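You operate a simulated robot arm through the tools that you are given. There is no shell and no other tool.

You run a simulated robot arm. Do the job below in one go: nothing can be reset, and whatever is moved stays where it is left.

## Task
Swap the clamped grey pipe for the white one and clamp it.
Fine: open the clamp first; stand the grey pipe on the bench; the white one goes all the way down in the clamp block. Set down upright: what you pick out.

It is judged by the outcome, as a careful person would: the job done as asked, and still so three seconds after it is handed in. It fails if anything else is knocked over, pushed out of place, dropped, spilled or broken.

## Robot
A 7-joint arm with a two-finger gripper, fixed in place. Base frame: the origin is at the foot of the arm, x ahead of it, y to its left, z up; the work surface is at about z = 0. Readings come in mm, rad, newtons and seconds.
With the tool pointing down near the work surface it reaches from about 160 to 380 mm from the base axis. Its first joint turns from -1.257 to 1.257 rad. Payload 0.6 kg.
The tool frame sits at the grasp point between the pads (the TCP): z along the fingers, y along the line on which they close. The tips reach 22 mm beyond it. The gripper opens to 92 mm; its body begins 65 mm behind the TCP.
Orientation is told as [roll, pitch, yaw] about the base's x, y, z axes, in that order, counted from this pose: with the fingers straight down and closing along the base's y, the tool's x points along the base's -x, its y along +y and its z along -z.

## Interface
- The arm moves only by the tool drive_tool. Its argument "rows" is a list of rows, each a list of 7 numbers: the shift along the tool's x, y, z in mm, then the turn, a rotation vector about the tool's x, y, z in rad, then the finger opening in mm, from 0 to 92. In form: [[dx, dy, dz, ax, ay, az, grip], ...]. A call has 1 to 20 rows; each row shifts and turns the commanded pose from where the row before left it, along the tool's axes as they then stand. Rows are played at 5 a second. More than 50 mm and 0.15 rad between two rows, or a gripper value outside its range, and nothing of the call is played. Where a pose cannot be reached the arm comes as near as it can. A force on the tool above 90 N (or 10 N above the force at the start of the call, whichever is more), or a blocked arm, ends the call early, and 0.2 s more pass. Each finger travels about 59.9 mm/s and halts on what it meets, pressing with about 26 N; the grip force reading is that of the motor and also rises with nothing between the fingers. The clock runs only during rows and for 0.2 s after the last one: add rows that do not move to give the fingers time. It gives the time, the measured TCP pose, the force on the tool (base axes), the opening and the grip force at its end, in the units of the frame above (readings bear some noise), with the torque about the TCP (base axes, N m) and any sound that the robot's microphone picked up, and new pictures: "pictures" is both (left out), scene, wrist or none.
- Cameras (640 x 400 px; columns grow to the right, rows downward): "scene" is fixed at [36.3, -256.5, 406.2]; the picture's right is [0.91, -0.43, 0.00], its down [-0.16, -0.35, -0.92] and it looks along [0.39, 0.84, -0.38] (base axes); focal length 342 px, centre (320, 200). "wrist" rides on the gripper at [71, 19, -102] in the tool frame; the picture's right is [-0.26, 0.97, 0.00], its down [-0.75, -0.20, -0.63] and it looks along [-0.60, -0.16, 0.78] (tool axes); focal length 280 px, centre (320, 200). There is no depth. A picture from a camera that has moved, and an enlarged one, comes with that camera's place and axes in the base frame and with its lens. The place of the scene camera against the robot may be out by one fixed shift of up to 25 mm in any direction.
- close_up(camera, box): a new picture of the part [left, top, right, bottom] of that camera's present view, enlarged. The clock stands still meanwhile.
- sign_off(): hands the job in; it is judged then, once.

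Places have to be worked out from the pictures, the camera data and where the tool is seen. Open the gripper and draw the arm clear of the work before you hand the job in, unless the task says otherwise.

The tools are called after "Request:" as name(argument=value, ...) on one line, values as JSON. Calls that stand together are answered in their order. drive_tool: Moves the arm, as the interface text tells. Its arguments: {"type":"object","properties":{"rows":{"type":"array","items":{"type":"array","items":{"type":"number"}}},"pictures":{"type":"string","enum":["both","scene","wrist","none"]}},"required":["rows"]} The other tools are called the same way: close_up (camera, box) takes an enlarged picture of a part of a camera's view; sign_off () hands the job in.

At the start:

```text
time_s: 0.0
tcp_pos: [152.0, 134.6, 318.1]
tcp_rot: [-0.001, 0.001, -0.001]
ft_force: [0.1, -0.4, -0.9]
torque: [0.03, -0.01, -0.03]
opening: 91.9
gripper_force: 0.0
```

scene: 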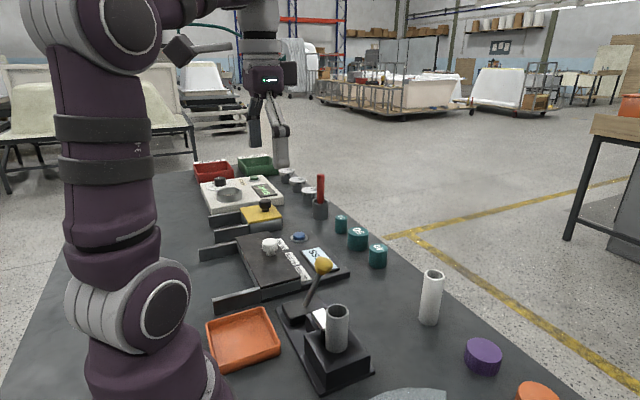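
wrist: 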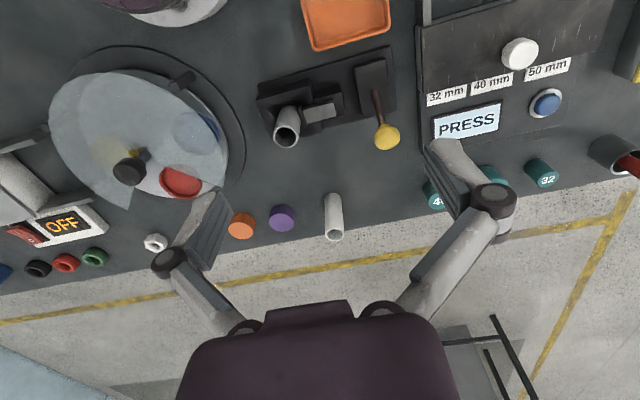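

I start by looking closely at the clamp, its lever and the white pipe in both views before moving anything.

Request:
close_up(camera="scene", box=[190, 230, 510, 400])

Request:
close_up(camera="wrist", box=[220, 30, 420, 250])

```text
2.00 times, centred on (350, 315) of scene
camera zoom: at [36.3, -256.5, 406.2], right [0.91, -0.43, 0.0], down [-0.16, -0.35, -0.92], along [0.39, 0.84, -0.38], focal length 684 px, centre (260, -30)
```

zoom: 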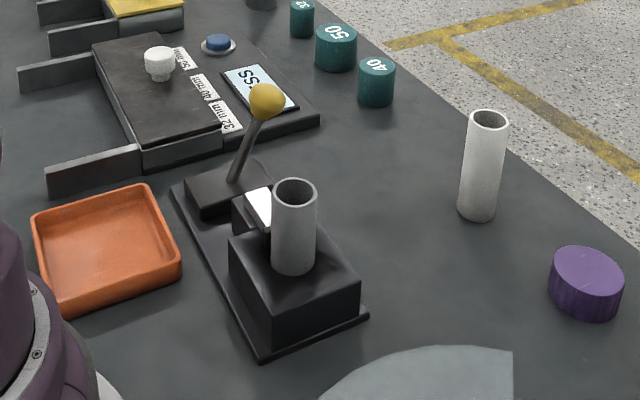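

```text
1.82 times, centred on (320, 140) of wrist
camera zoom: at [81.3, 153.4, 418.5], right [0.26, 0.97, 0.0], down [0.75, -0.2, 0.63], along [0.6, -0.16, -0.78], focal length 510 px, centre (320, 309)
```

zoom: 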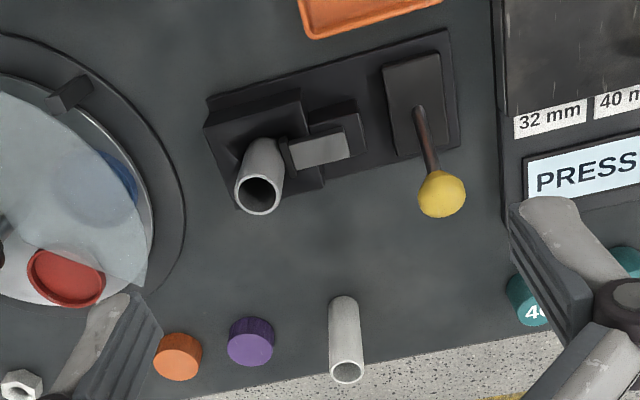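

The knob appears to sit near (258, 195, 88), leaning to +x, with the grey pipe near (220, 72) and the white one near (404, 92). I look closer at the lever box to see which way the lever swings.

Request:
close_up(camera="scene", box=[265, 245, 385, 320])

Request:
close_up(camera="wrist", box=[250, 45, 410, 155])

Request:
close_up(camera="scene", box=[290, 290, 390, 390])

```text
5.33 times, centred on (325, 282) of scene
camera zoom: at [36.3, -256.5, 406.2], right [0.91, -0.43, 0.0], down [-0.16, -0.35, -0.92], along [0.39, 0.84, -0.38], focal length 1824 px, centre (293, -240)
```

zoom: 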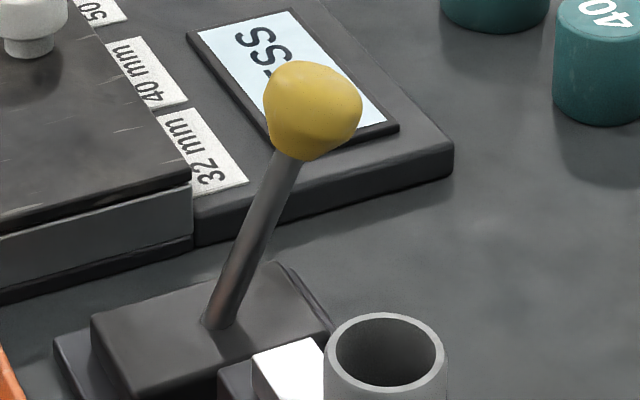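

```text
3.64 times, centred on (330, 100) of wrist
camera zoom: at [81.3, 153.4, 418.5], right [0.26, 0.97, 0.0], down [0.75, -0.2, 0.63], along [0.6, -0.16, -0.78], focal length 1020 px, centre (284, 564)
```

zoom: 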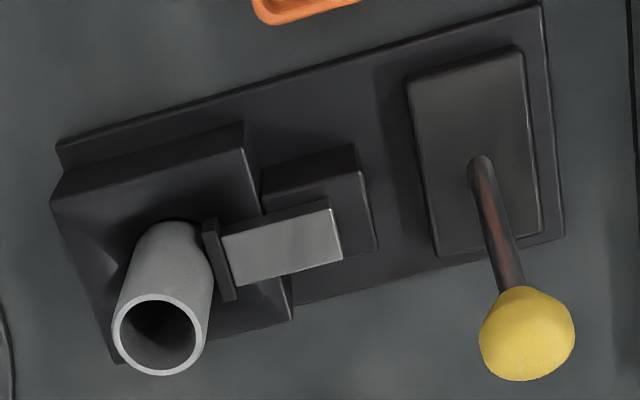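

```text
4.00 times, centred on (340, 340) of scene
camera zoom: at [36.3, -256.5, 406.2], right [0.91, -0.43, 0.0], down [-0.16, -0.35, -0.92], along [0.39, 0.84, -0.38], focal length 1368 px, centre (240, -360)
```

zoom: 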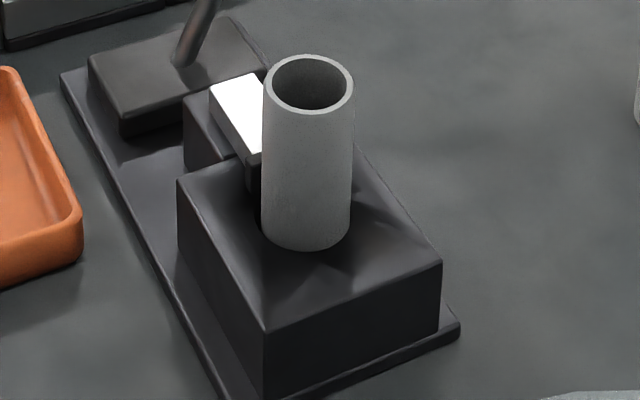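

The box is long in x and the lever leans along +x, so it likely swings in the x–z plane toward -x to open. I close the fingers and move to a safe height beyond the knob's +x side, around (305, 195, 190).

Request:
drive_tool(rows=[[-26, 10, 0, 0, 0, 0, 60], [-26, 10, 10, 0, 0, 0, 30], [-26, 10, 20, 0, 0, 0, 10], [-26, 10, 30, 0, 0, 0, 0], [-26, 10, 34, 0, 0, 0, 0], [-23, 10, 34, 0, 0, 0, 0], [0, 0, 0, 0, 0, 0, 0]])

```text
time_s: 1.6
tcp_pos: [307.1, 193.8, 189.5]
tcp_rot: [0.0, 0.0, -0.001]
ft_force: [-0.4, 0.0, -0.3]
torque: [-0.02, -0.03, 0.0]
opening: 0.0
gripper_force: 26.0
camera wrist: at [235.4, 212.9, 289.2], right [0.26, 0.97, 0.0], down [0.75, -0.2, 0.63], along [0.6, -0.16, -0.78], focal length 280 px, centre (320, 200)
```

scene: 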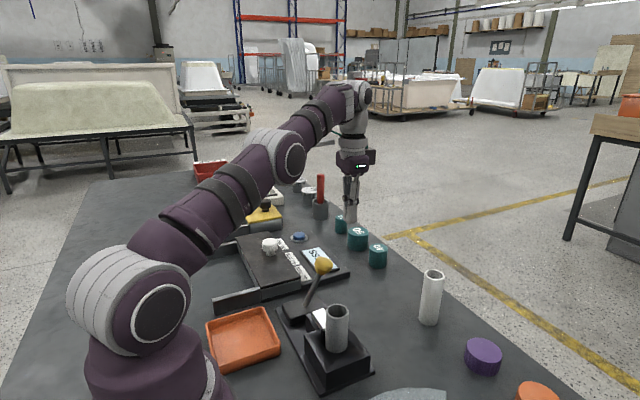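
wrist: 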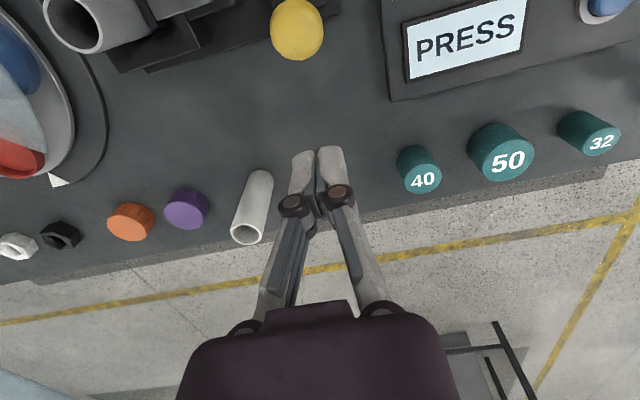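

The knob triangulates to about (255.5, 194, 92) and the closed fingers are just beyond it at x=307. I lower to TCP z≈85 there, tips clear of everything, and approach a bit.

Request:
drive_tool(rows=[[0, 0, 35, 0, 0, 0, 0], [0, 0, 35, 0, 0, 0, 0], [0, 0, 34, 0, 0, 0, 0], [10, 0, 0, 0, 0, 0, 0], [0, 0, 0, 0, 0, 0, 0]])

```text
time_s: 2.8
tcp_pos: [296.6, 194.8, 84.7]
tcp_rot: [0.0, -0.001, 0.0]
ft_force: [-0.1, -0.9, -0.3]
torque: [0.0, -0.01, -0.02]
opening: 0.0
gripper_force: 26.1
camera wrist: at [224.9, 214.1, 185.5], right [0.26, 0.96, 0.0], down [0.75, -0.2, 0.63], along [0.6, -0.16, -0.78], focal length 280 px, centre (320, 200)
```

scene: 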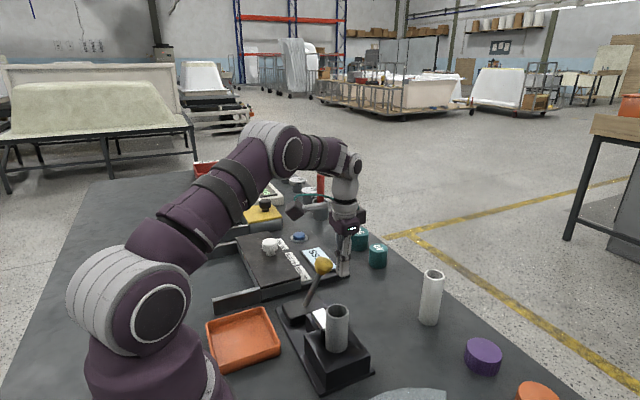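
wrist: 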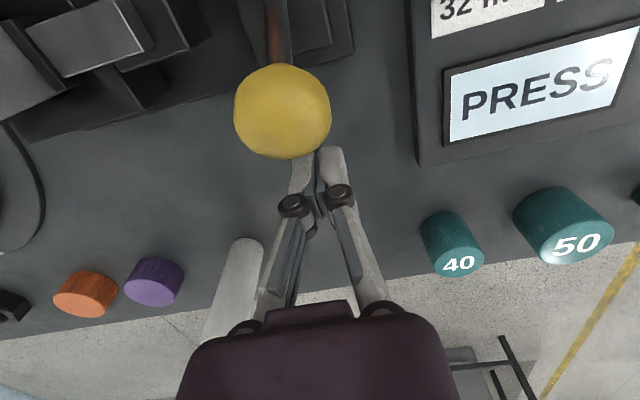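

The knob is at about (255.6, 193, 92), radius ~16, right in line with the fingers at y≈194.8. I push toward -x in small steps.

Request:
drive_tool(rows=[[8, -1, 0, 0, 0, 0, 0], [8, 0, 0, 0, 0, 0, 0], [8, 0, 0, 0, 0, 0, 0], [8, 0, 0, 0, 0, 0, 0], [8, 0, 0, 0, 0, 0, 0], [8, 0, 0, 0, 0, 0, 0], [0, 0, 0, 0, 0, 0, 0]])

```text
time_s: 4.4
tcp_pos: [247.2, 194.1, 87.1]
tcp_rot: [-0.001, -0.002, -0.002]
ft_force: [0.8, 0.7, -0.5]
torque: [-0.02, 0.02, 0.01]
opening: 0.2
gripper_force: 28.4
camera wrist: at [176.3, 213.0, 186.8], right [0.26, 0.97, 0.0], down [0.75, -0.2, 0.63], along [0.6, -0.16, -0.78], focal length 280 px, centre (320, 200)
```

scene: 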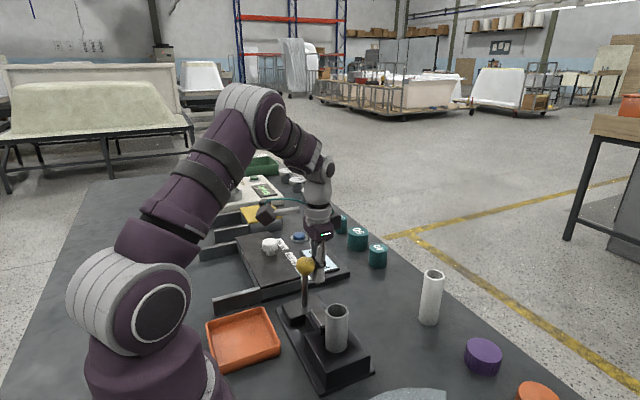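
wrist: 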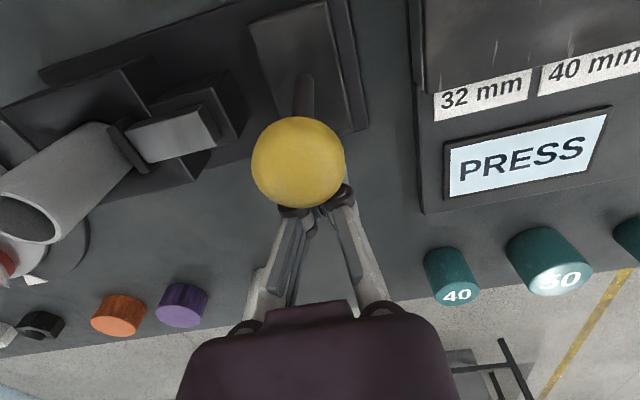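

The lever is now nearly upright and moves with little force. I continue pushing toward -x.

Request:
drive_tool(rows=[[8, 0, 0, 0, 0, 0, 0], [8, 0, 0, 0, 0, 0, 0], [8, 0, 0, 0, 0, 0, 0], [6, 0, 0, 0, 0, 0, 0], [4, 0, 0, 0, 0, 0, 0], [0, 0, 0, 0, 0, 0, 0]])

```text
time_s: 5.8
tcp_pos: [214.0, 194.6, 84.6]
tcp_rot: [0.001, 0.0, -0.001]
ft_force: [1.0, 0.4, 0.2]
torque: [-0.05, 0.01, 0.0]
opening: 0.3
gripper_force: 27.5
camera wrist: at [142.8, 212.8, 186.9], right [0.26, 0.97, 0.0], down [0.75, -0.2, 0.62], along [0.6, -0.16, -0.78], focal length 280 px, centre (320, 200)
```

scene: 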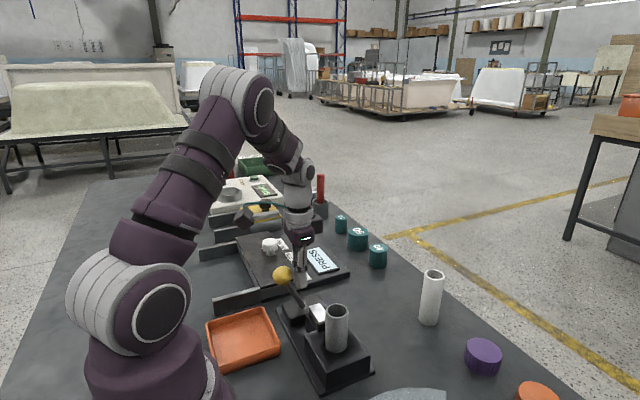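
wrist: 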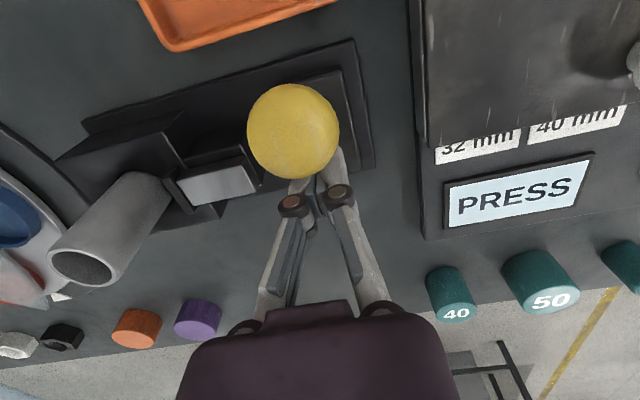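

The lever has gone over to the -x side, knob at about x≈182. I zoom in to check whether the jaw has drawn back from the pipe.

Request:
close_up(camera="wrist", box=[40, 60, 360, 260])

Request:
close_up(camera="scene", box=[260, 250, 390, 350])

```text
2.00 times, centred on (200, 160) of wrist
camera zoom: at [142.8, 212.8, 186.9], right [0.26, 0.97, 0.0], down [0.75, -0.2, 0.62], along [0.6, -0.16, -0.78], focal length 561 px, centre (560, 280)
```

zoom: 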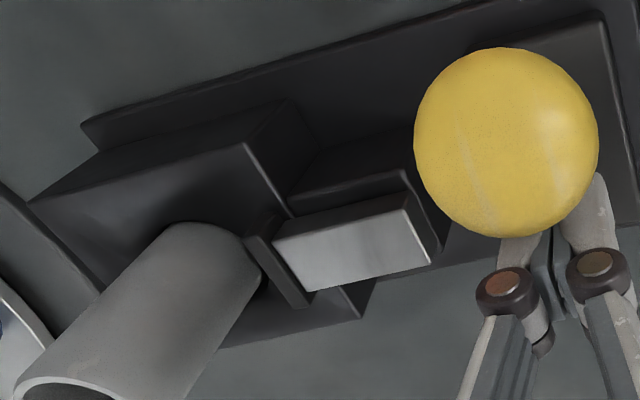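

```text
4.00 times, centred on (325, 300) of scene
camera zoom: at [36.3, -256.5, 406.2], right [0.91, -0.43, 0.0], down [-0.16, -0.35, -0.92], along [0.39, 0.84, -0.38], focal length 1368 px, centre (300, -200)
```

zoom: 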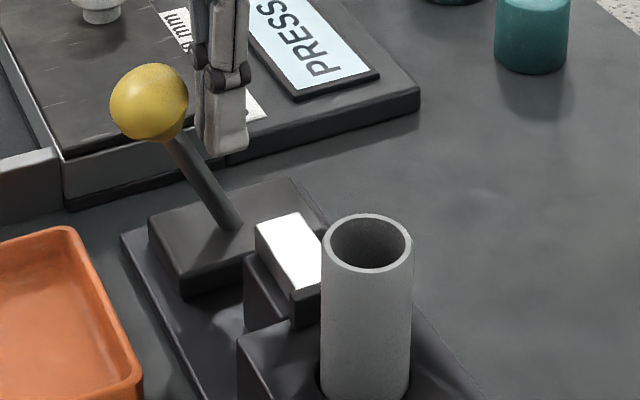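

A gap has opened at the jaw, but I'm not sure the lever is at its end stop. I push a bit further while watching the force.

Request:
drive_tool(rows=[[5, 0, 0, 0, 0, 0, 0], [5, 0, 0, 0, 0, 0, 0], [4, 0, 0, 0, 0, 0, 0], [0, 0, 0, 0, 0, 0, 0]])

```text
time_s: 6.7
tcp_pos: [208.8, 193.2, 89.5]
tcp_rot: [0.008, -0.032, -0.021]
ft_force: [9.0, -1.1, 3.6]
torque: [-0.04, -0.16, 0.02]
opening: 6.0
gripper_force: 28.4
stopped in row 4: the force on the tool passed its limit at 93 N (the readings are from after the stop); the commanded pose is now the measured one
camera wrist: at [134.4, 213.0, 186.9], right [0.28, 0.96, 0.02], down [0.73, -0.23, 0.65], along [0.62, -0.17, -0.76], focal length 280 px, centre (320, 200)
```

scene: 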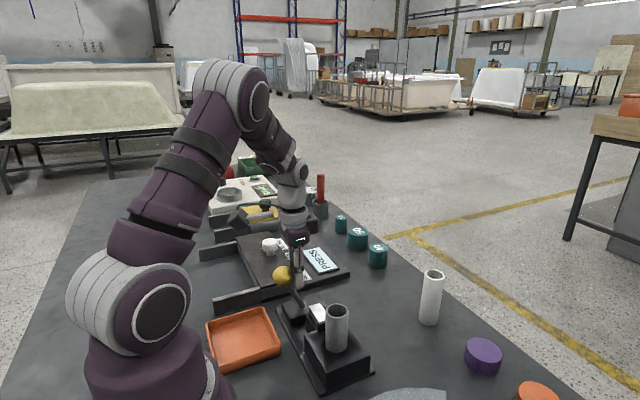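
wrist: 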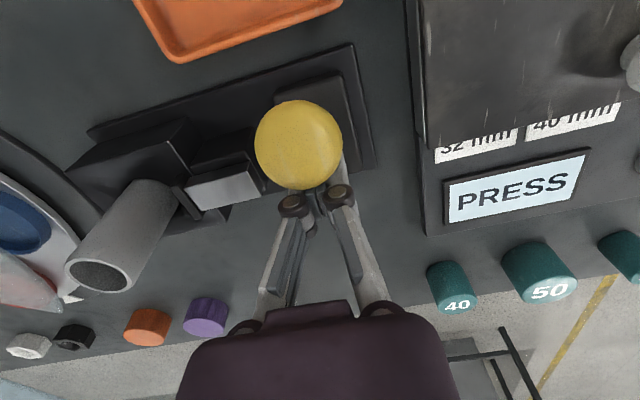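

The lever hit its end stop (93 N), so the clamp is fully open; the rod has nudged between the fingertips. I open the fingers slightly so the lever isn't dragged back, then retreat to +x.

Request:
drive_tool(rows=[[0, 0, 0, 0, 0, 0, 30], [0, 0, 0, 0, 0, 0, 30], [-10, 0, 0, 0, 0, 0, 30], [-20, 0, 0, 0, 0, 0, 30], [-20, 0, 0, 0, 0, 0, 30], [0, 0, -30, 0, 0, 0, 30], [0, 0, -30, 0, 0, 0, 30], [0, 0, 0, 0, 0, 0, 30]])

```text
time_s: 8.5
tcp_pos: [254.7, 193.6, 150.3]
tcp_rot: [0.01, -0.029, -0.02]
ft_force: [-0.5, 0.4, -0.1]
torque: [-0.01, 0.02, -0.01]
opening: 29.8
gripper_force: 0.0
camera wrist: at [180.9, 212.3, 249.1], right [0.28, 0.96, 0.01], down [0.73, -0.22, 0.64], along [0.62, -0.17, -0.77], focal length 280 px, centre (320, 200)
```

scene: 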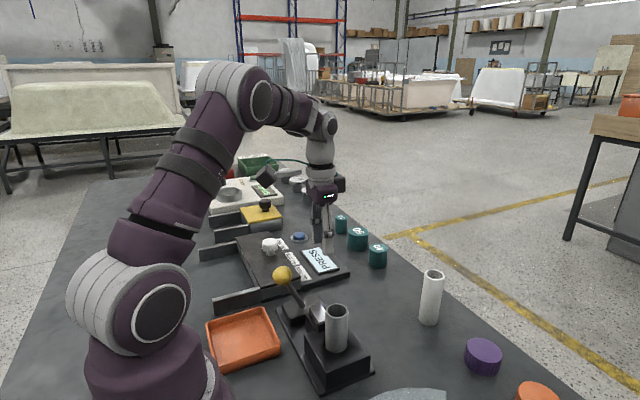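
wrist: 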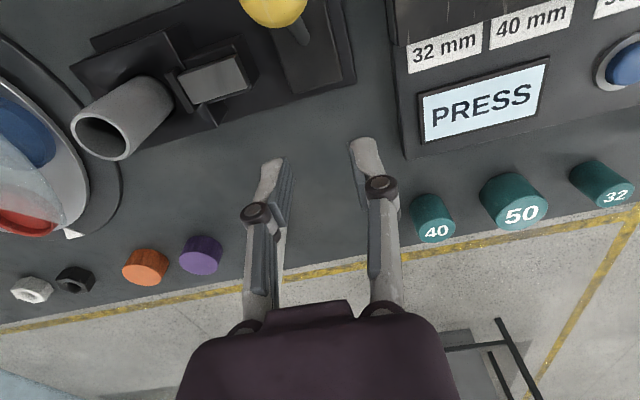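

The lever stays over on the -x side. I check the jaw gap and the pipe geometry before gripping.

Request:
close_up(camera="wrist", box=[50, 20, 350, 200])

Request:
close_up(camera="scene", box=[270, 285, 390, 385])

```text
2.13 times, centred on (200, 110) of wrist
camera zoom: at [180.9, 212.3, 249.1], right [0.28, 0.96, 0.01], down [0.73, -0.22, 0.64], along [0.62, -0.17, -0.77], focal length 598 px, centre (576, 392)
```

zoom: 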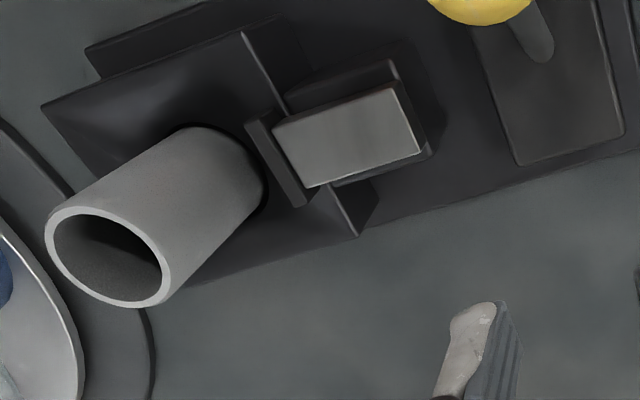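

```text
4.00 times, centred on (330, 335) of scene
camera zoom: at [36.3, -256.5, 406.2], right [0.91, -0.43, 0.0], down [-0.16, -0.35, -0.92], along [0.39, 0.84, -0.38], focal length 1368 px, centre (280, -340)
```

zoom: 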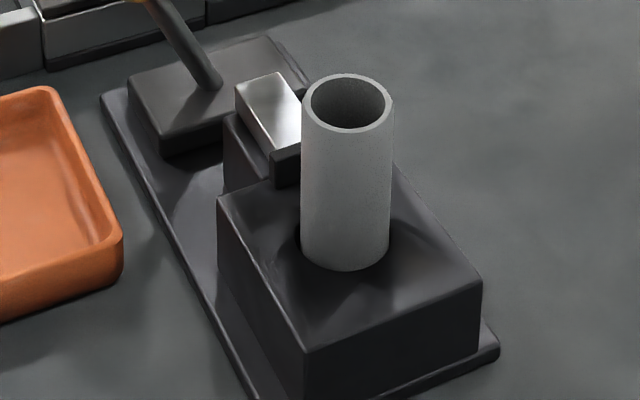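

The jaw has backed off the pipe; the grey pipe is at about (219, 72.5) with its top near z≈100. I go above it, level the tool, and turn 90° so the fingers close along x, away from the jaw.

Request:
drive_tool(rows=[[0, 0, -20, 0.01, 0.029, 0, 50], [9, -30, -5, 0, 0, 0, 70], [9, -30, -5, 0, 0, 0, 70], [9, -30, -5, 0, 0, 0, 70], [9, -31, -5, 0, 0, 0, 70], [0, 0, 0, 0, 0, -0.1446, 70], [0, 0, 0, 0, 0, -0.1446, 70], [0, 0, 0, 0, 0, -0.1446, 70], [0, 0, 0, 0, 0, -0.1446, 70], [0, 0, 0, 0, 0, -0.1446, 70], [0, 0, 0, 0, 0, -0.1446, 70], [0, 0, 0, 0, 0, -0.1446, 70], [0, 0, 0, 0, 0, -0.1446, 70], [0, 0, 0, 0, 0, -0.1446, 70], [0, 0, 0, 0, 0, -0.1446, 70], [0, 0, 0, 0, 0, -0.1446, 70], [0, 0, 0, 0, 0, 0, 70]])

```text
time_s: 12.1
tcp_pos: [217.8, 72.3, 189.8]
tcp_rot: [0.002, 0.002, 1.574]
ft_force: [0.0, 0.1, 0.5]
torque: [-0.01, -0.01, 0.03]
opening: 70.1
gripper_force: 0.0
camera wrist: at [197.5, 0.8, 290.3], right [-0.97, 0.26, 0.0], down [0.2, 0.75, 0.62], along [0.16, 0.6, -0.78], focal length 280 px, centre (320, 200)
```

scene: 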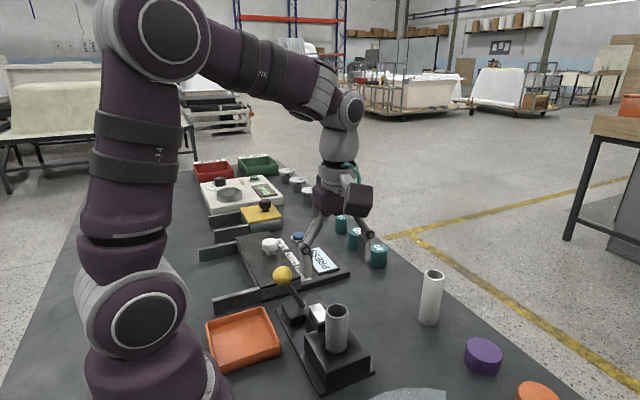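
wrist: 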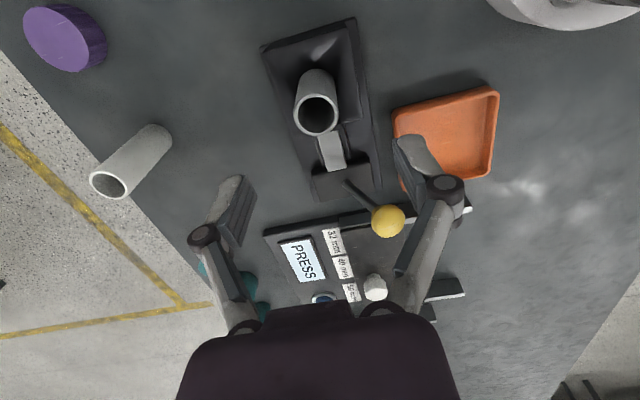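

The view from -y shows the pipe nearly under the tool. I zoom to fix its centre precisely.

Request:
close_up(camera="wrist", box=[240, 20, 400, 120])

Request:
close_up(camera="wrist", box=[260, 60, 440, 240])

```text
4.00 times, centred on (320, 70) of wrist
camera zoom: at [197.5, 0.8, 290.3], right [-0.97, 0.26, 0.0], down [0.2, 0.75, 0.62], along [0.16, 0.6, -0.78], focal length 1122 px, centre (320, 720)
```

zoom: 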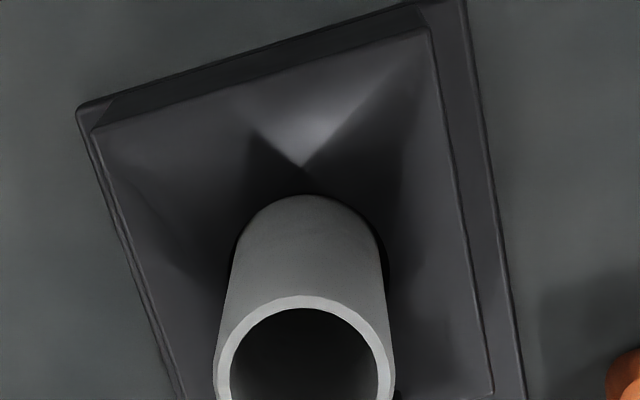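

```text
2.22 times, centred on (350, 150) of wrist
camera zoom: at [197.5, 0.8, 290.3], right [-0.97, 0.26, 0.0], down [0.2, 0.75, 0.62], along [0.16, 0.6, -0.78], focal length 623 px, centre (253, 311)
```

zoom: 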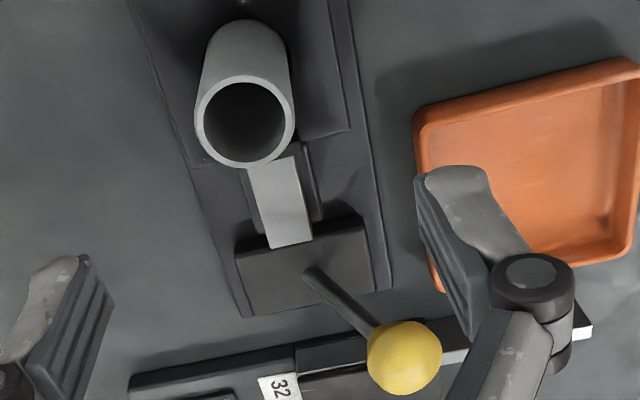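

Pipe centre refined to about (219.5, 73), block top around z≈40. I centre the tool, descend to TCP z≈78 (tips ~56, above the block), and look before closing.

Request:
drive_tool(rows=[[-0.7, -1.5, 20, 0, 0, 0, 70], [0, 0, 25, 0, 0, 0, 70], [0, 0, 25, 0, 0, 0, 70], [0, 0, 22, 0, 0, 0, 70], [0, 0, 20, 0, 0, 0, 70], [0, 0, 0, 0, 0, 0, 70]])

```text
time_s: 13.5
tcp_pos: [217.4, 72.9, 78.5]
tcp_rot: [0.001, 0.001, 1.571]
ft_force: [-0.3, 0.6, 0.1]
torque: [0.02, 0.01, -0.02]
opening: 70.0
gripper_force: 0.1
camera wrist: at [198.3, 1.3, 178.6], right [-0.97, 0.26, 0.0], down [0.21, 0.75, 0.62], along [0.16, 0.6, -0.78], focal length 280 px, centre (320, 200)
```

scene: 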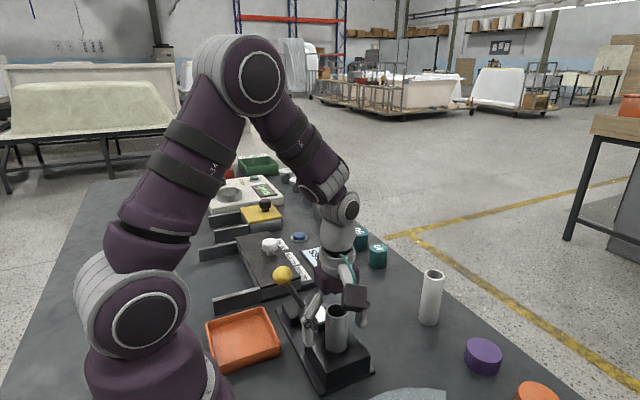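
wrist: 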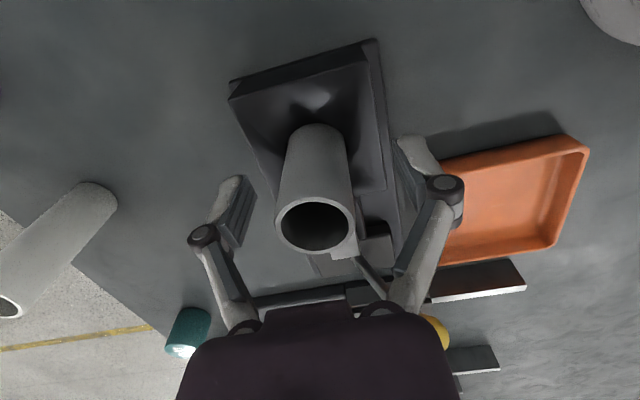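

Fingers now straddle the pipe with free space on both sides. I zoom to check centring before closing.

Request:
close_up(camera="wrist", box=[180, 100, 480, 290])

Request:
close_up(camera="scene", box=[270, 260, 400, 360])

```text
2.11 times, centred on (330, 195) of wrist
camera zoom: at [198.3, 1.3, 178.6], right [-0.97, 0.26, 0.0], down [0.21, 0.75, 0.62], along [0.16, 0.6, -0.78], focal length 590 px, centre (299, 210)
```

zoom: 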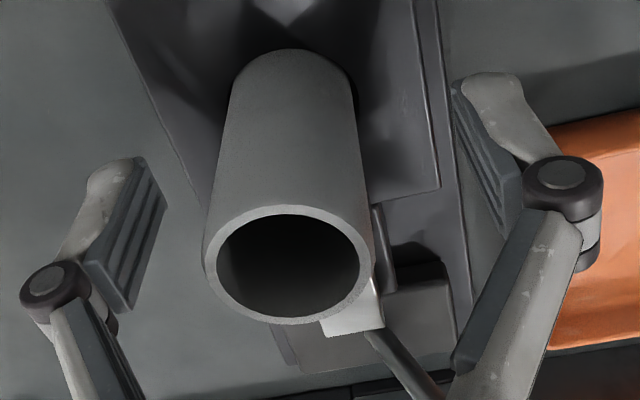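

```text
4.00 times, centred on (335, 310) of scene
camera zoom: at [36.3, -256.5, 406.2], right [0.91, -0.43, 0.0], down [-0.16, -0.35, -0.92], along [0.39, 0.84, -0.38], focal length 1368 px, centre (260, -240)
```

zoom: 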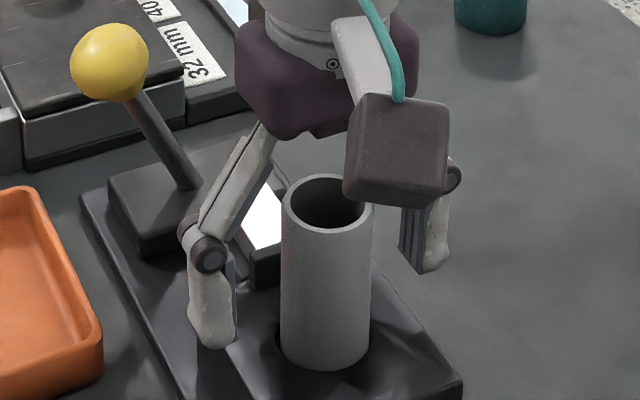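

Pipe centre is confirmed at (219.5, 72.4), top z≈101. I shift 1.5 mm to +x and close the fingers on it.

Request:
drive_tool(rows=[[0, -1.5, 0, 0, 0, 0, 70], [0, 0, 0, 0, 0, 0, 50], [0, 0, 0, 0, 0, 0, 36], [0, 0, 0, 0, 0, 0, 20], [0, 0, 0, 0, 0, 0, 10], [0, 0, 0, 0, 0, 0, 10], [0, 0, 0, 0, 0, 0, 10]], pictures="both")

```text
time_s: 15.1
tcp_pos: [219.8, 72.5, 77.5]
tcp_rot: [0.001, 0.001, 1.571]
ft_force: [-0.8, -0.1, 3.3]
torque: [-0.01, 0.01, 0.0]
opening: 30.8
gripper_force: 25.9
camera wrist: at [200.3, 1.6, 178.7], right [-0.96, 0.26, 0.0], down [0.21, 0.75, 0.62], along [0.16, 0.6, -0.78], focal length 280 px, centre (320, 200)
```

scene: 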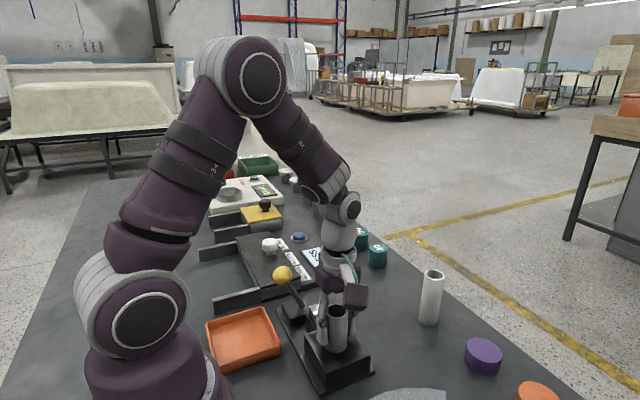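
wrist: 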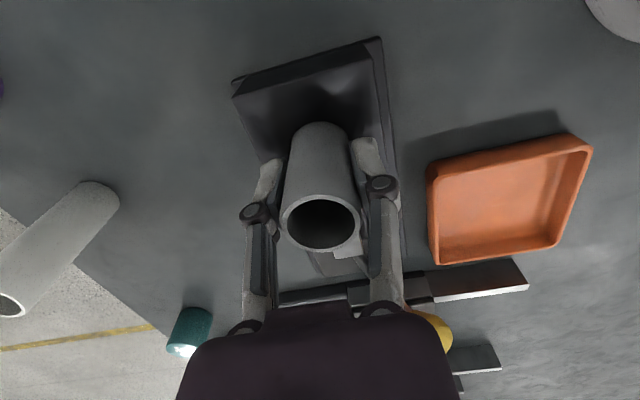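

The pipe is held at 30.8 mm opening with 26 N. I lift it straight up slowly.

Request:
drive_tool(rows=[[0, 0, -4, 0, 0, 0, 10], [0, 0, -6, 0, 0, 0, 10], [0, 0, -8, 0, 0, 0, 10], [0, 0, -8, 0, 0, 0, 10], [0, 0, -8, 0, 0, 0, 10], [0, 0, -8, 0, 0, 0, 10], [0, 0, -8, 0, 0, 0, 10], [0, 0, -10, 0, 0, 0, 10], [0, 0, -15, 0, 0, 0, 10], [0, 0, -15, 0, 0, 0, 10], [0, 0, -15, 0, 0, 0, 10], [0, 0, 0, 0, 0, 0, 10]])

```text
time_s: 17.7
tcp_pos: [220.8, 73.4, 181.1]
tcp_rot: [0.002, 0.002, 1.571]
ft_force: [0.5, -0.8, -0.5]
torque: [0.0, 0.0, -0.02]
opening: 30.6
gripper_force: 26.2
camera wrist: at [200.3, 2.4, 283.2], right [-0.96, 0.26, 0.0], down [0.21, 0.75, 0.62], along [0.16, 0.6, -0.78], focal length 280 px, centre (320, 200)
```

scene: 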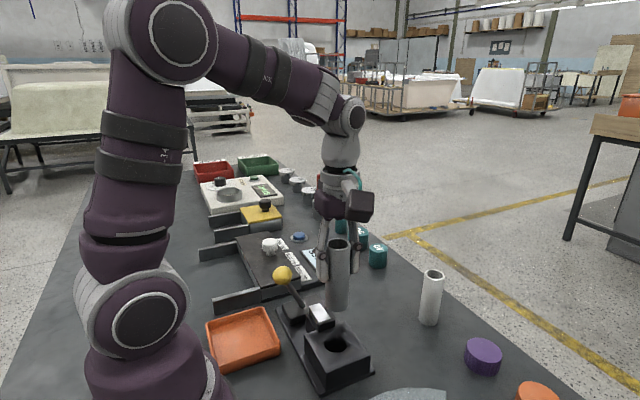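
wrist: 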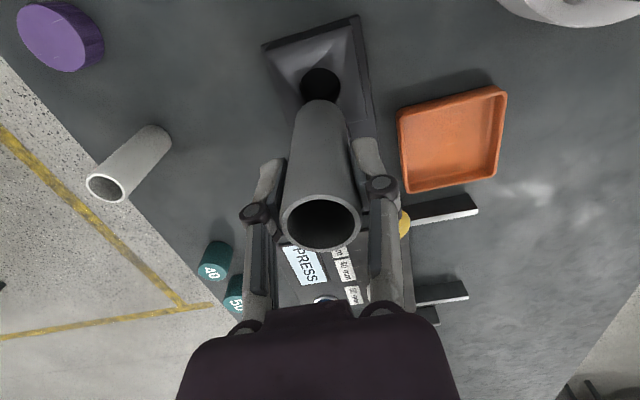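

The grey pipe is clear of the block. I zoom in to measure its hanging length and the bore.

Request:
close_up(camera="scene", box=[280, 220, 400, 395])

Request:
close_up(camera="wrist", box=[220, 10, 420, 130])

```text
2.29 times, centred on (340, 308) of scene
camera zoom: at [36.3, -256.5, 406.2], right [0.91, -0.43, 0.0], down [-0.16, -0.35, -0.92], along [0.39, 0.84, -0.38], focal length 782 px, centre (274, -46)
```

zoom: 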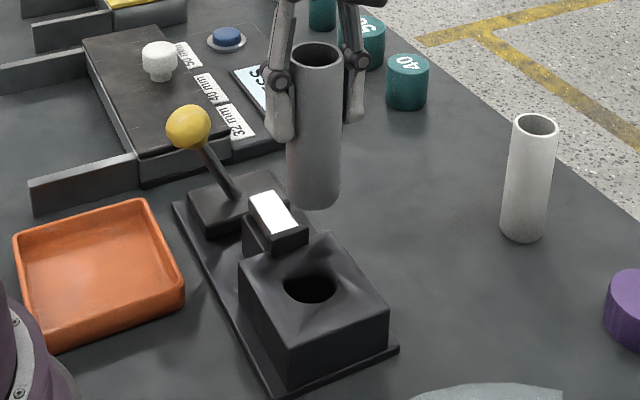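

```text
3.20 times, centred on (320, 70) of wrist
camera zoom: at [200.3, 2.4, 283.2], right [-0.96, 0.26, 0.0], down [0.21, 0.75, 0.62], along [0.16, 0.6, -0.78], focal length 897 px, centre (320, 616)
```

zoom: 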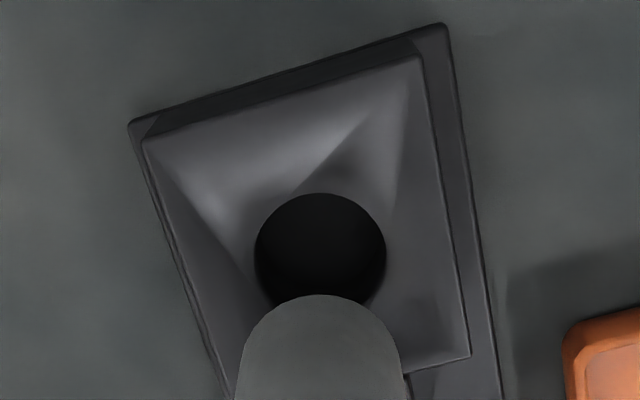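

The bore is about 35 mm wide, centred near (219, 73), with a funnel above it. I carry the grey pipe to a free spot at about (325, 145), well away from the clamp lever and white pipe.

Request:
drive_tool(rows=[[-9, -13, 0, 0, 0, 0, 10], [-18, -26, 0, 0, 0, 0, 10], [-18, -26, 0, 0, 0, 0, 10], [-18, -26, 0, 0, 0, 0, 10], [-9, -13, 0, 0, 0, 0, 10], [0, 0, 0, 0, 0, 0, 10]])

```text
time_s: 19.1
tcp_pos: [323.3, 144.2, 183.1]
tcp_rot: [0.003, 0.002, 1.572]
ft_force: [-0.8, 0.2, 0.1]
torque: [0.03, 0.03, 0.02]
opening: 30.9
gripper_force: 25.6
camera wrist: at [304.0, 72.0, 284.0], right [-0.97, 0.26, 0.0], down [0.21, 0.75, 0.62], along [0.16, 0.6, -0.78], focal length 280 px, centre (320, 200)
```

scene: 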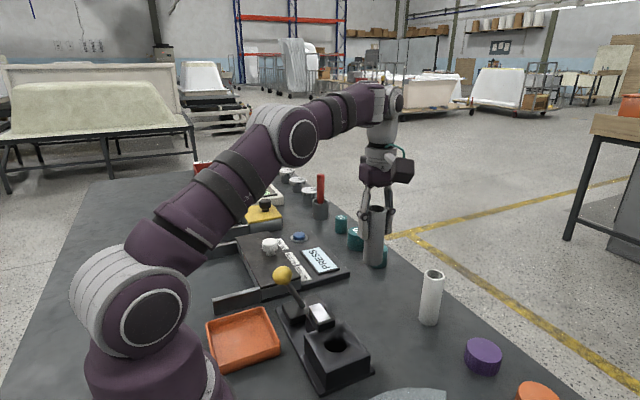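
wrist: 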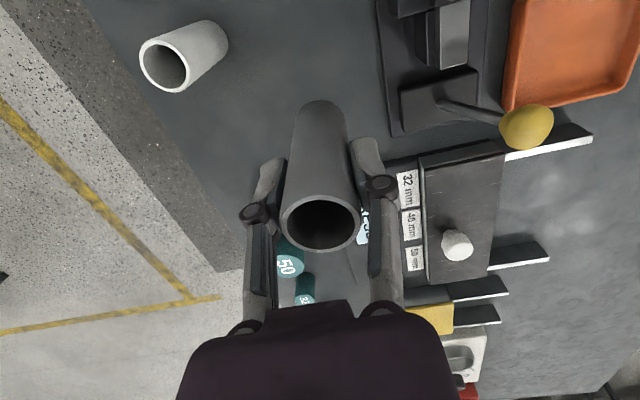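

I lower the pipe toward the bench, stopping a few millimetres above the expected contact (TCP z≈72).

Request:
drive_tool(rows=[[0, 0, 20, 0, 0, 0, 10], [0, 0, 25, 0, 0, 0, 10], [0, 0, 25, 0, 0, 0, 10], [0, 0, 20, 0, 0, 0, 10], [0, 0, 10, 0, 0, 0, 10], [0, 0, 0, 0, 0, 0, 10]])

```text
time_s: 20.5
tcp_pos: [323.8, 145.1, 82.9]
tcp_rot: [0.003, 0.003, 1.572]
ft_force: [0.3, 1.0, -1.0]
torque: [-0.02, 0.03, 0.01]
opening: 30.7
gripper_force: 25.4
camera wrist: at [304.7, 73.2, 183.0], right [-0.97, 0.26, 0.0], down [0.21, 0.75, 0.62], along [0.16, 0.6, -0.78], focal length 280 px, centre (320, 200)
```

scene: 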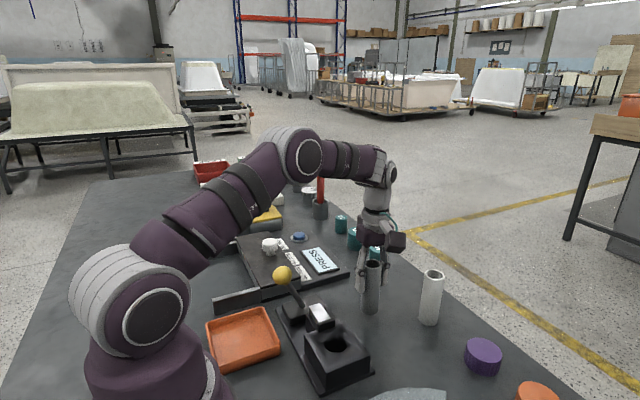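
wrist: 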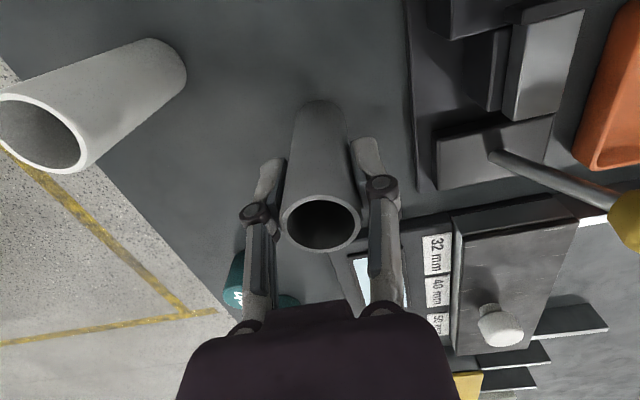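

About 10 mm above the expected contact. I creep down and read the force.

Request:
drive_tool(rows=[[0, 0, 2, 0, 0, 0, 10], [0, 0, 2, 0, 0, 0, 10], [0, 0, 2, 0, 0, 0, 10], [0, 0, 1, 0, 0, 0, 10], [0, 0, 0, 0, 0, 0, 10]], pictures="none")

Request:
drive_tool(rows=[[0, 0, 1, 0, 0, 0, 10], [0, 0, 1, 0, 0, 0, 10], [0, 0, 0, 0, 0, 0, 10]], pictures="scene")

```text
time_s: 21.7
tcp_pos: [323.4, 144.4, 75.3]
tcp_rot: [0.001, 0.003, 1.57]
ft_force: [0.1, 1.3, 0.5]
torque: [-0.01, 0.0, -0.01]
opening: 30.7
gripper_force: 26.2
```

```text
time_s: 22.5
tcp_pos: [325.1, 144.7, 73.5]
tcp_rot: [0.001, 0.002, 1.572]
ft_force: [0.9, -0.2, 0.0]
torque: [0.01, -0.04, -0.03]
opening: 30.5
gripper_force: 26.1
```

scene: 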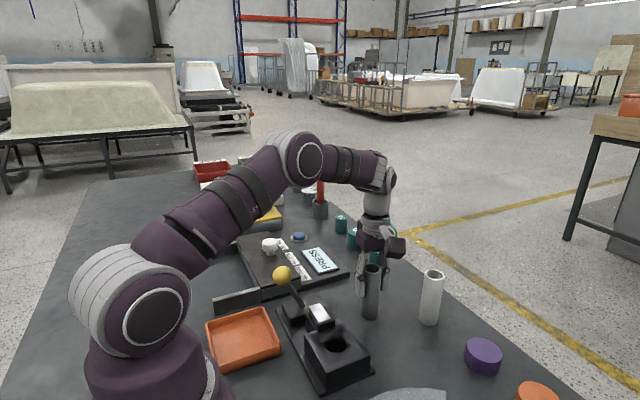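

No contact yet at z≈73.5. I keep lowering by about a millimetre per row, checking the vertical force.

Request:
drive_tool(rows=[[0, 0, 1, 0, 0, 0, 10], [0, 0, 1, 0, 0, 0, 10], [0, 0, 0, 0, 0, 0, 10]], pictures="none")

```text
time_s: 23.3
tcp_pos: [324.3, 145.1, 72.1]
tcp_rot: [0.003, 0.002, 1.571]
ft_force: [0.0, 0.3, -0.4]
torque: [-0.05, -0.02, 0.01]
opening: 30.5
gripper_force: 26.0
```

Still free at z≈72. I continue down in 1 mm steps.

Request:
drive_tool(rows=[[0, 0, 1, 0, 0, 0, 10], [0, 0, 0, 0, 0, 0, 10]], pictures="none")

Request:
close_up(camera="scene", box=[330, 240, 460, 340])

```text
time_s: 23.9
tcp_pos: [323.9, 144.7, 69.2]
tcp_rot: [0.003, 0.001, 1.57]
ft_force: [1.1, 0.4, -0.9]
torque: [-0.04, 0.01, 0.0]
opening: 30.7
gripper_force: 25.7
```

```text
4.00 times, centred on (395, 290) of scene
camera zoom: at [36.3, -256.5, 406.2], right [0.91, -0.43, 0.0], down [-0.16, -0.35, -0.92], along [0.39, 0.84, -0.38], focal length 1368 px, centre (20, -160)
```

zoom: 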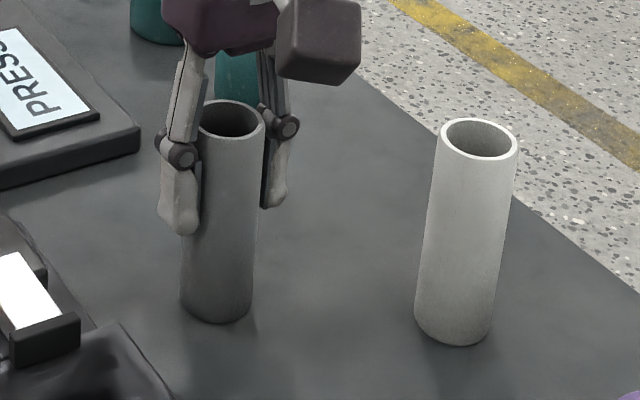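

The pipe bottom looks very near the bench but no force yet (z≈70). Another small step down.

Request:
drive_tool(rows=[[0, 0, 1, 0, 0, 0, 10], [0, 0, 0, 0, 0, 0, 10]], pictures="none")

Request:
drive_tool(rows=[[0, 0, 1, 0, 0, 0, 10], [0, 0, 0, 0, 0, 0, 10]], pictures="none")

```text
time_s: 24.5
tcp_pos: [324.5, 143.6, 70.7]
tcp_rot: [0.002, 0.003, 1.572]
ft_force: [-2.2, -1.1, 11.2]
torque: [-0.06, 0.13, -0.05]
opening: 30.9
gripper_force: 26.1
```

```text
time_s: 25.1
tcp_pos: [324.3, 144.0, 67.6]
tcp_rot: [0.0, 0.0, 1.571]
ft_force: [-1.5, -1.0, 17.5]
torque: [0.01, 0.02, -0.01]
opening: 30.6
gripper_force: 25.8
```

Contact confirmed (17 N upward), so the pipe stands on the bench. I ease off 1 mm, open the fingers gently, then rise straight up.

Request:
drive_tool(rows=[[0, 0, -1, 0, 0, 0, 10], [0, 0, 0, 0, 0, 0, 30], [0, 0, 0, 0, 0, 0, 34], [0, 0, 0, 0, 0, 0, 40], [0, 0, 0, 0, 0, 0, 50], [0, 0, 0, 0, 0, 0, 60], [0, 0, 0, 0, 0, 0, 60]])

```text
time_s: 26.7
tcp_pos: [325.1, 144.8, 69.6]
tcp_rot: [0.0, 0.003, 1.572]
ft_force: [0.5, 0.6, 0.6]
torque: [-0.01, 0.02, 0.0]
opening: 60.1
gripper_force: 0.0
camera wrist: at [304.8, 73.4, 170.1], right [-0.97, 0.26, 0.0], down [0.21, 0.75, 0.62], along [0.16, 0.6, -0.78], focal length 280 px, centre (320, 200)
```

scene: 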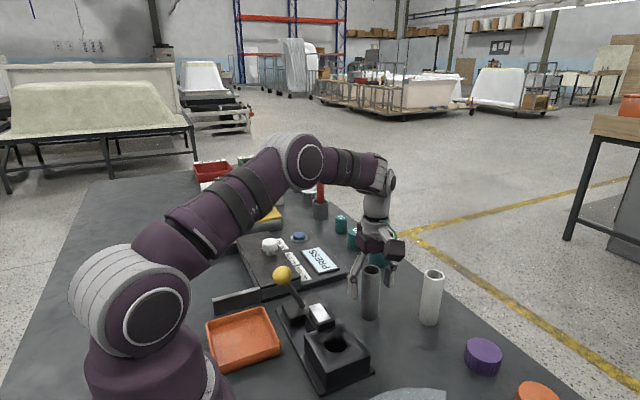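
wrist: 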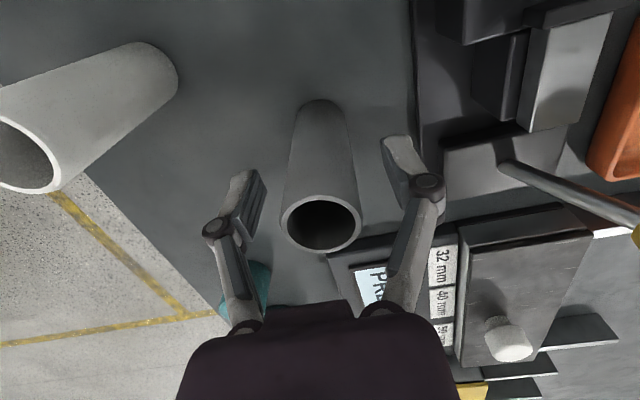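

The grey pipe stands upright and free. I rise straight up and then move over the white pipe at about (404.5, 92), checking whether the arm reaches there with the tool pointing down.

Request:
drive_tool(rows=[[0, 0, -15, 0, 0, 0, 60], [0, 0, -25, 0, 0, 0, 60], [0, 0, -25, 0, 0, 0, 60], [0, 0, -25, 0, 0, 0, 60], [0, 0, -15, 0, 0, 0, 64], [13, -20, 0, 0, 0, 0, 64], [13, -20, 0, 0, 0, 0, 64], [13, -20, 0, 0, 0, 0, 64], [13, -20, 0, 0, 0, 0, 64], [0, 0, 0, 0, 0, 0, 64], [0, 0, 0, 0, 0, 0, 64]])

```text
time_s: 29.1
tcp_pos: [356.2, 94.7, 163.1]
tcp_rot: [0.0, 0.001, 1.572]
ft_force: [0.0, 0.0, 0.7]
torque: [-0.02, 0.01, 0.0]
opening: 63.9
gripper_force: 0.0
out of reach, approached as far as the arm can: row 7, 8, 9
camera wrist: at [336.3, 22.6, 264.7], right [-0.96, 0.26, 0.0], down [0.21, 0.75, 0.62], along [0.16, 0.6, -0.78], focal length 280 px, centre (320, 200)
```

scene: 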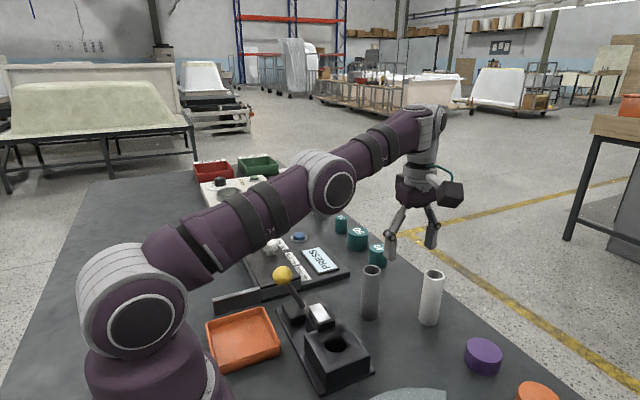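
wrist: 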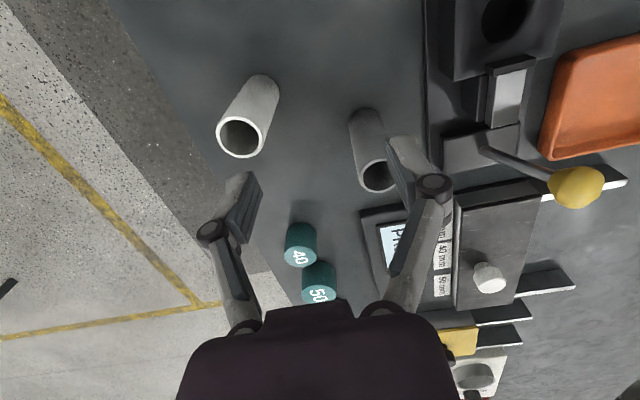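

Pointing straight down the arm can only reach about x=356 here, so the white pipe needs a forward-tilted grip. I zoom in to fix the white pipe's position and the grey's state.

Request:
close_up(camera="wrist", box=[180, 50, 420, 200])

Request:
close_up(camera="scene", box=[340, 240, 470, 340])

```text
2.67 times, centred on (300, 125) of wrist
camera zoom: at [336.3, 22.6, 264.7], right [-0.96, 0.26, 0.0], down [0.21, 0.75, 0.62], along [0.16, 0.6, -0.78], focal length 748 px, centre (373, 400)
```

zoom: 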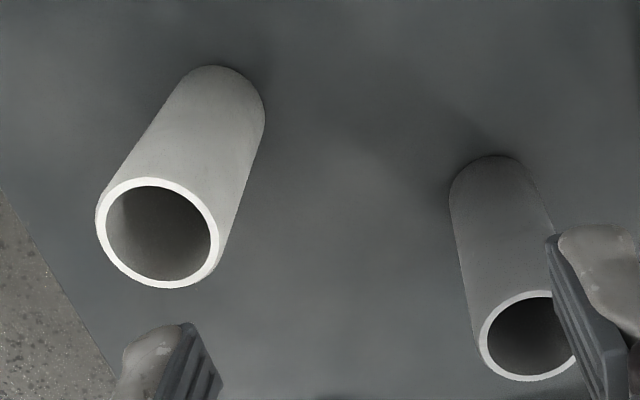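

```text
4.00 times, centred on (405, 290) of scene
camera zoom: at [36.3, -256.5, 406.2], right [0.91, -0.43, 0.0], down [-0.16, -0.35, -0.92], along [0.39, 0.84, -0.38], focal length 1368 px, centre (-20, -160)
```

zoom: 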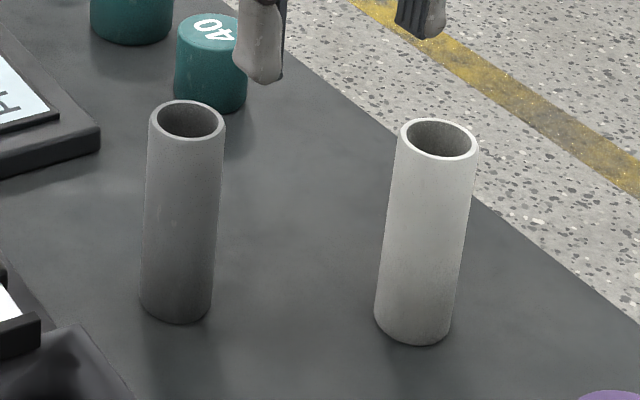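

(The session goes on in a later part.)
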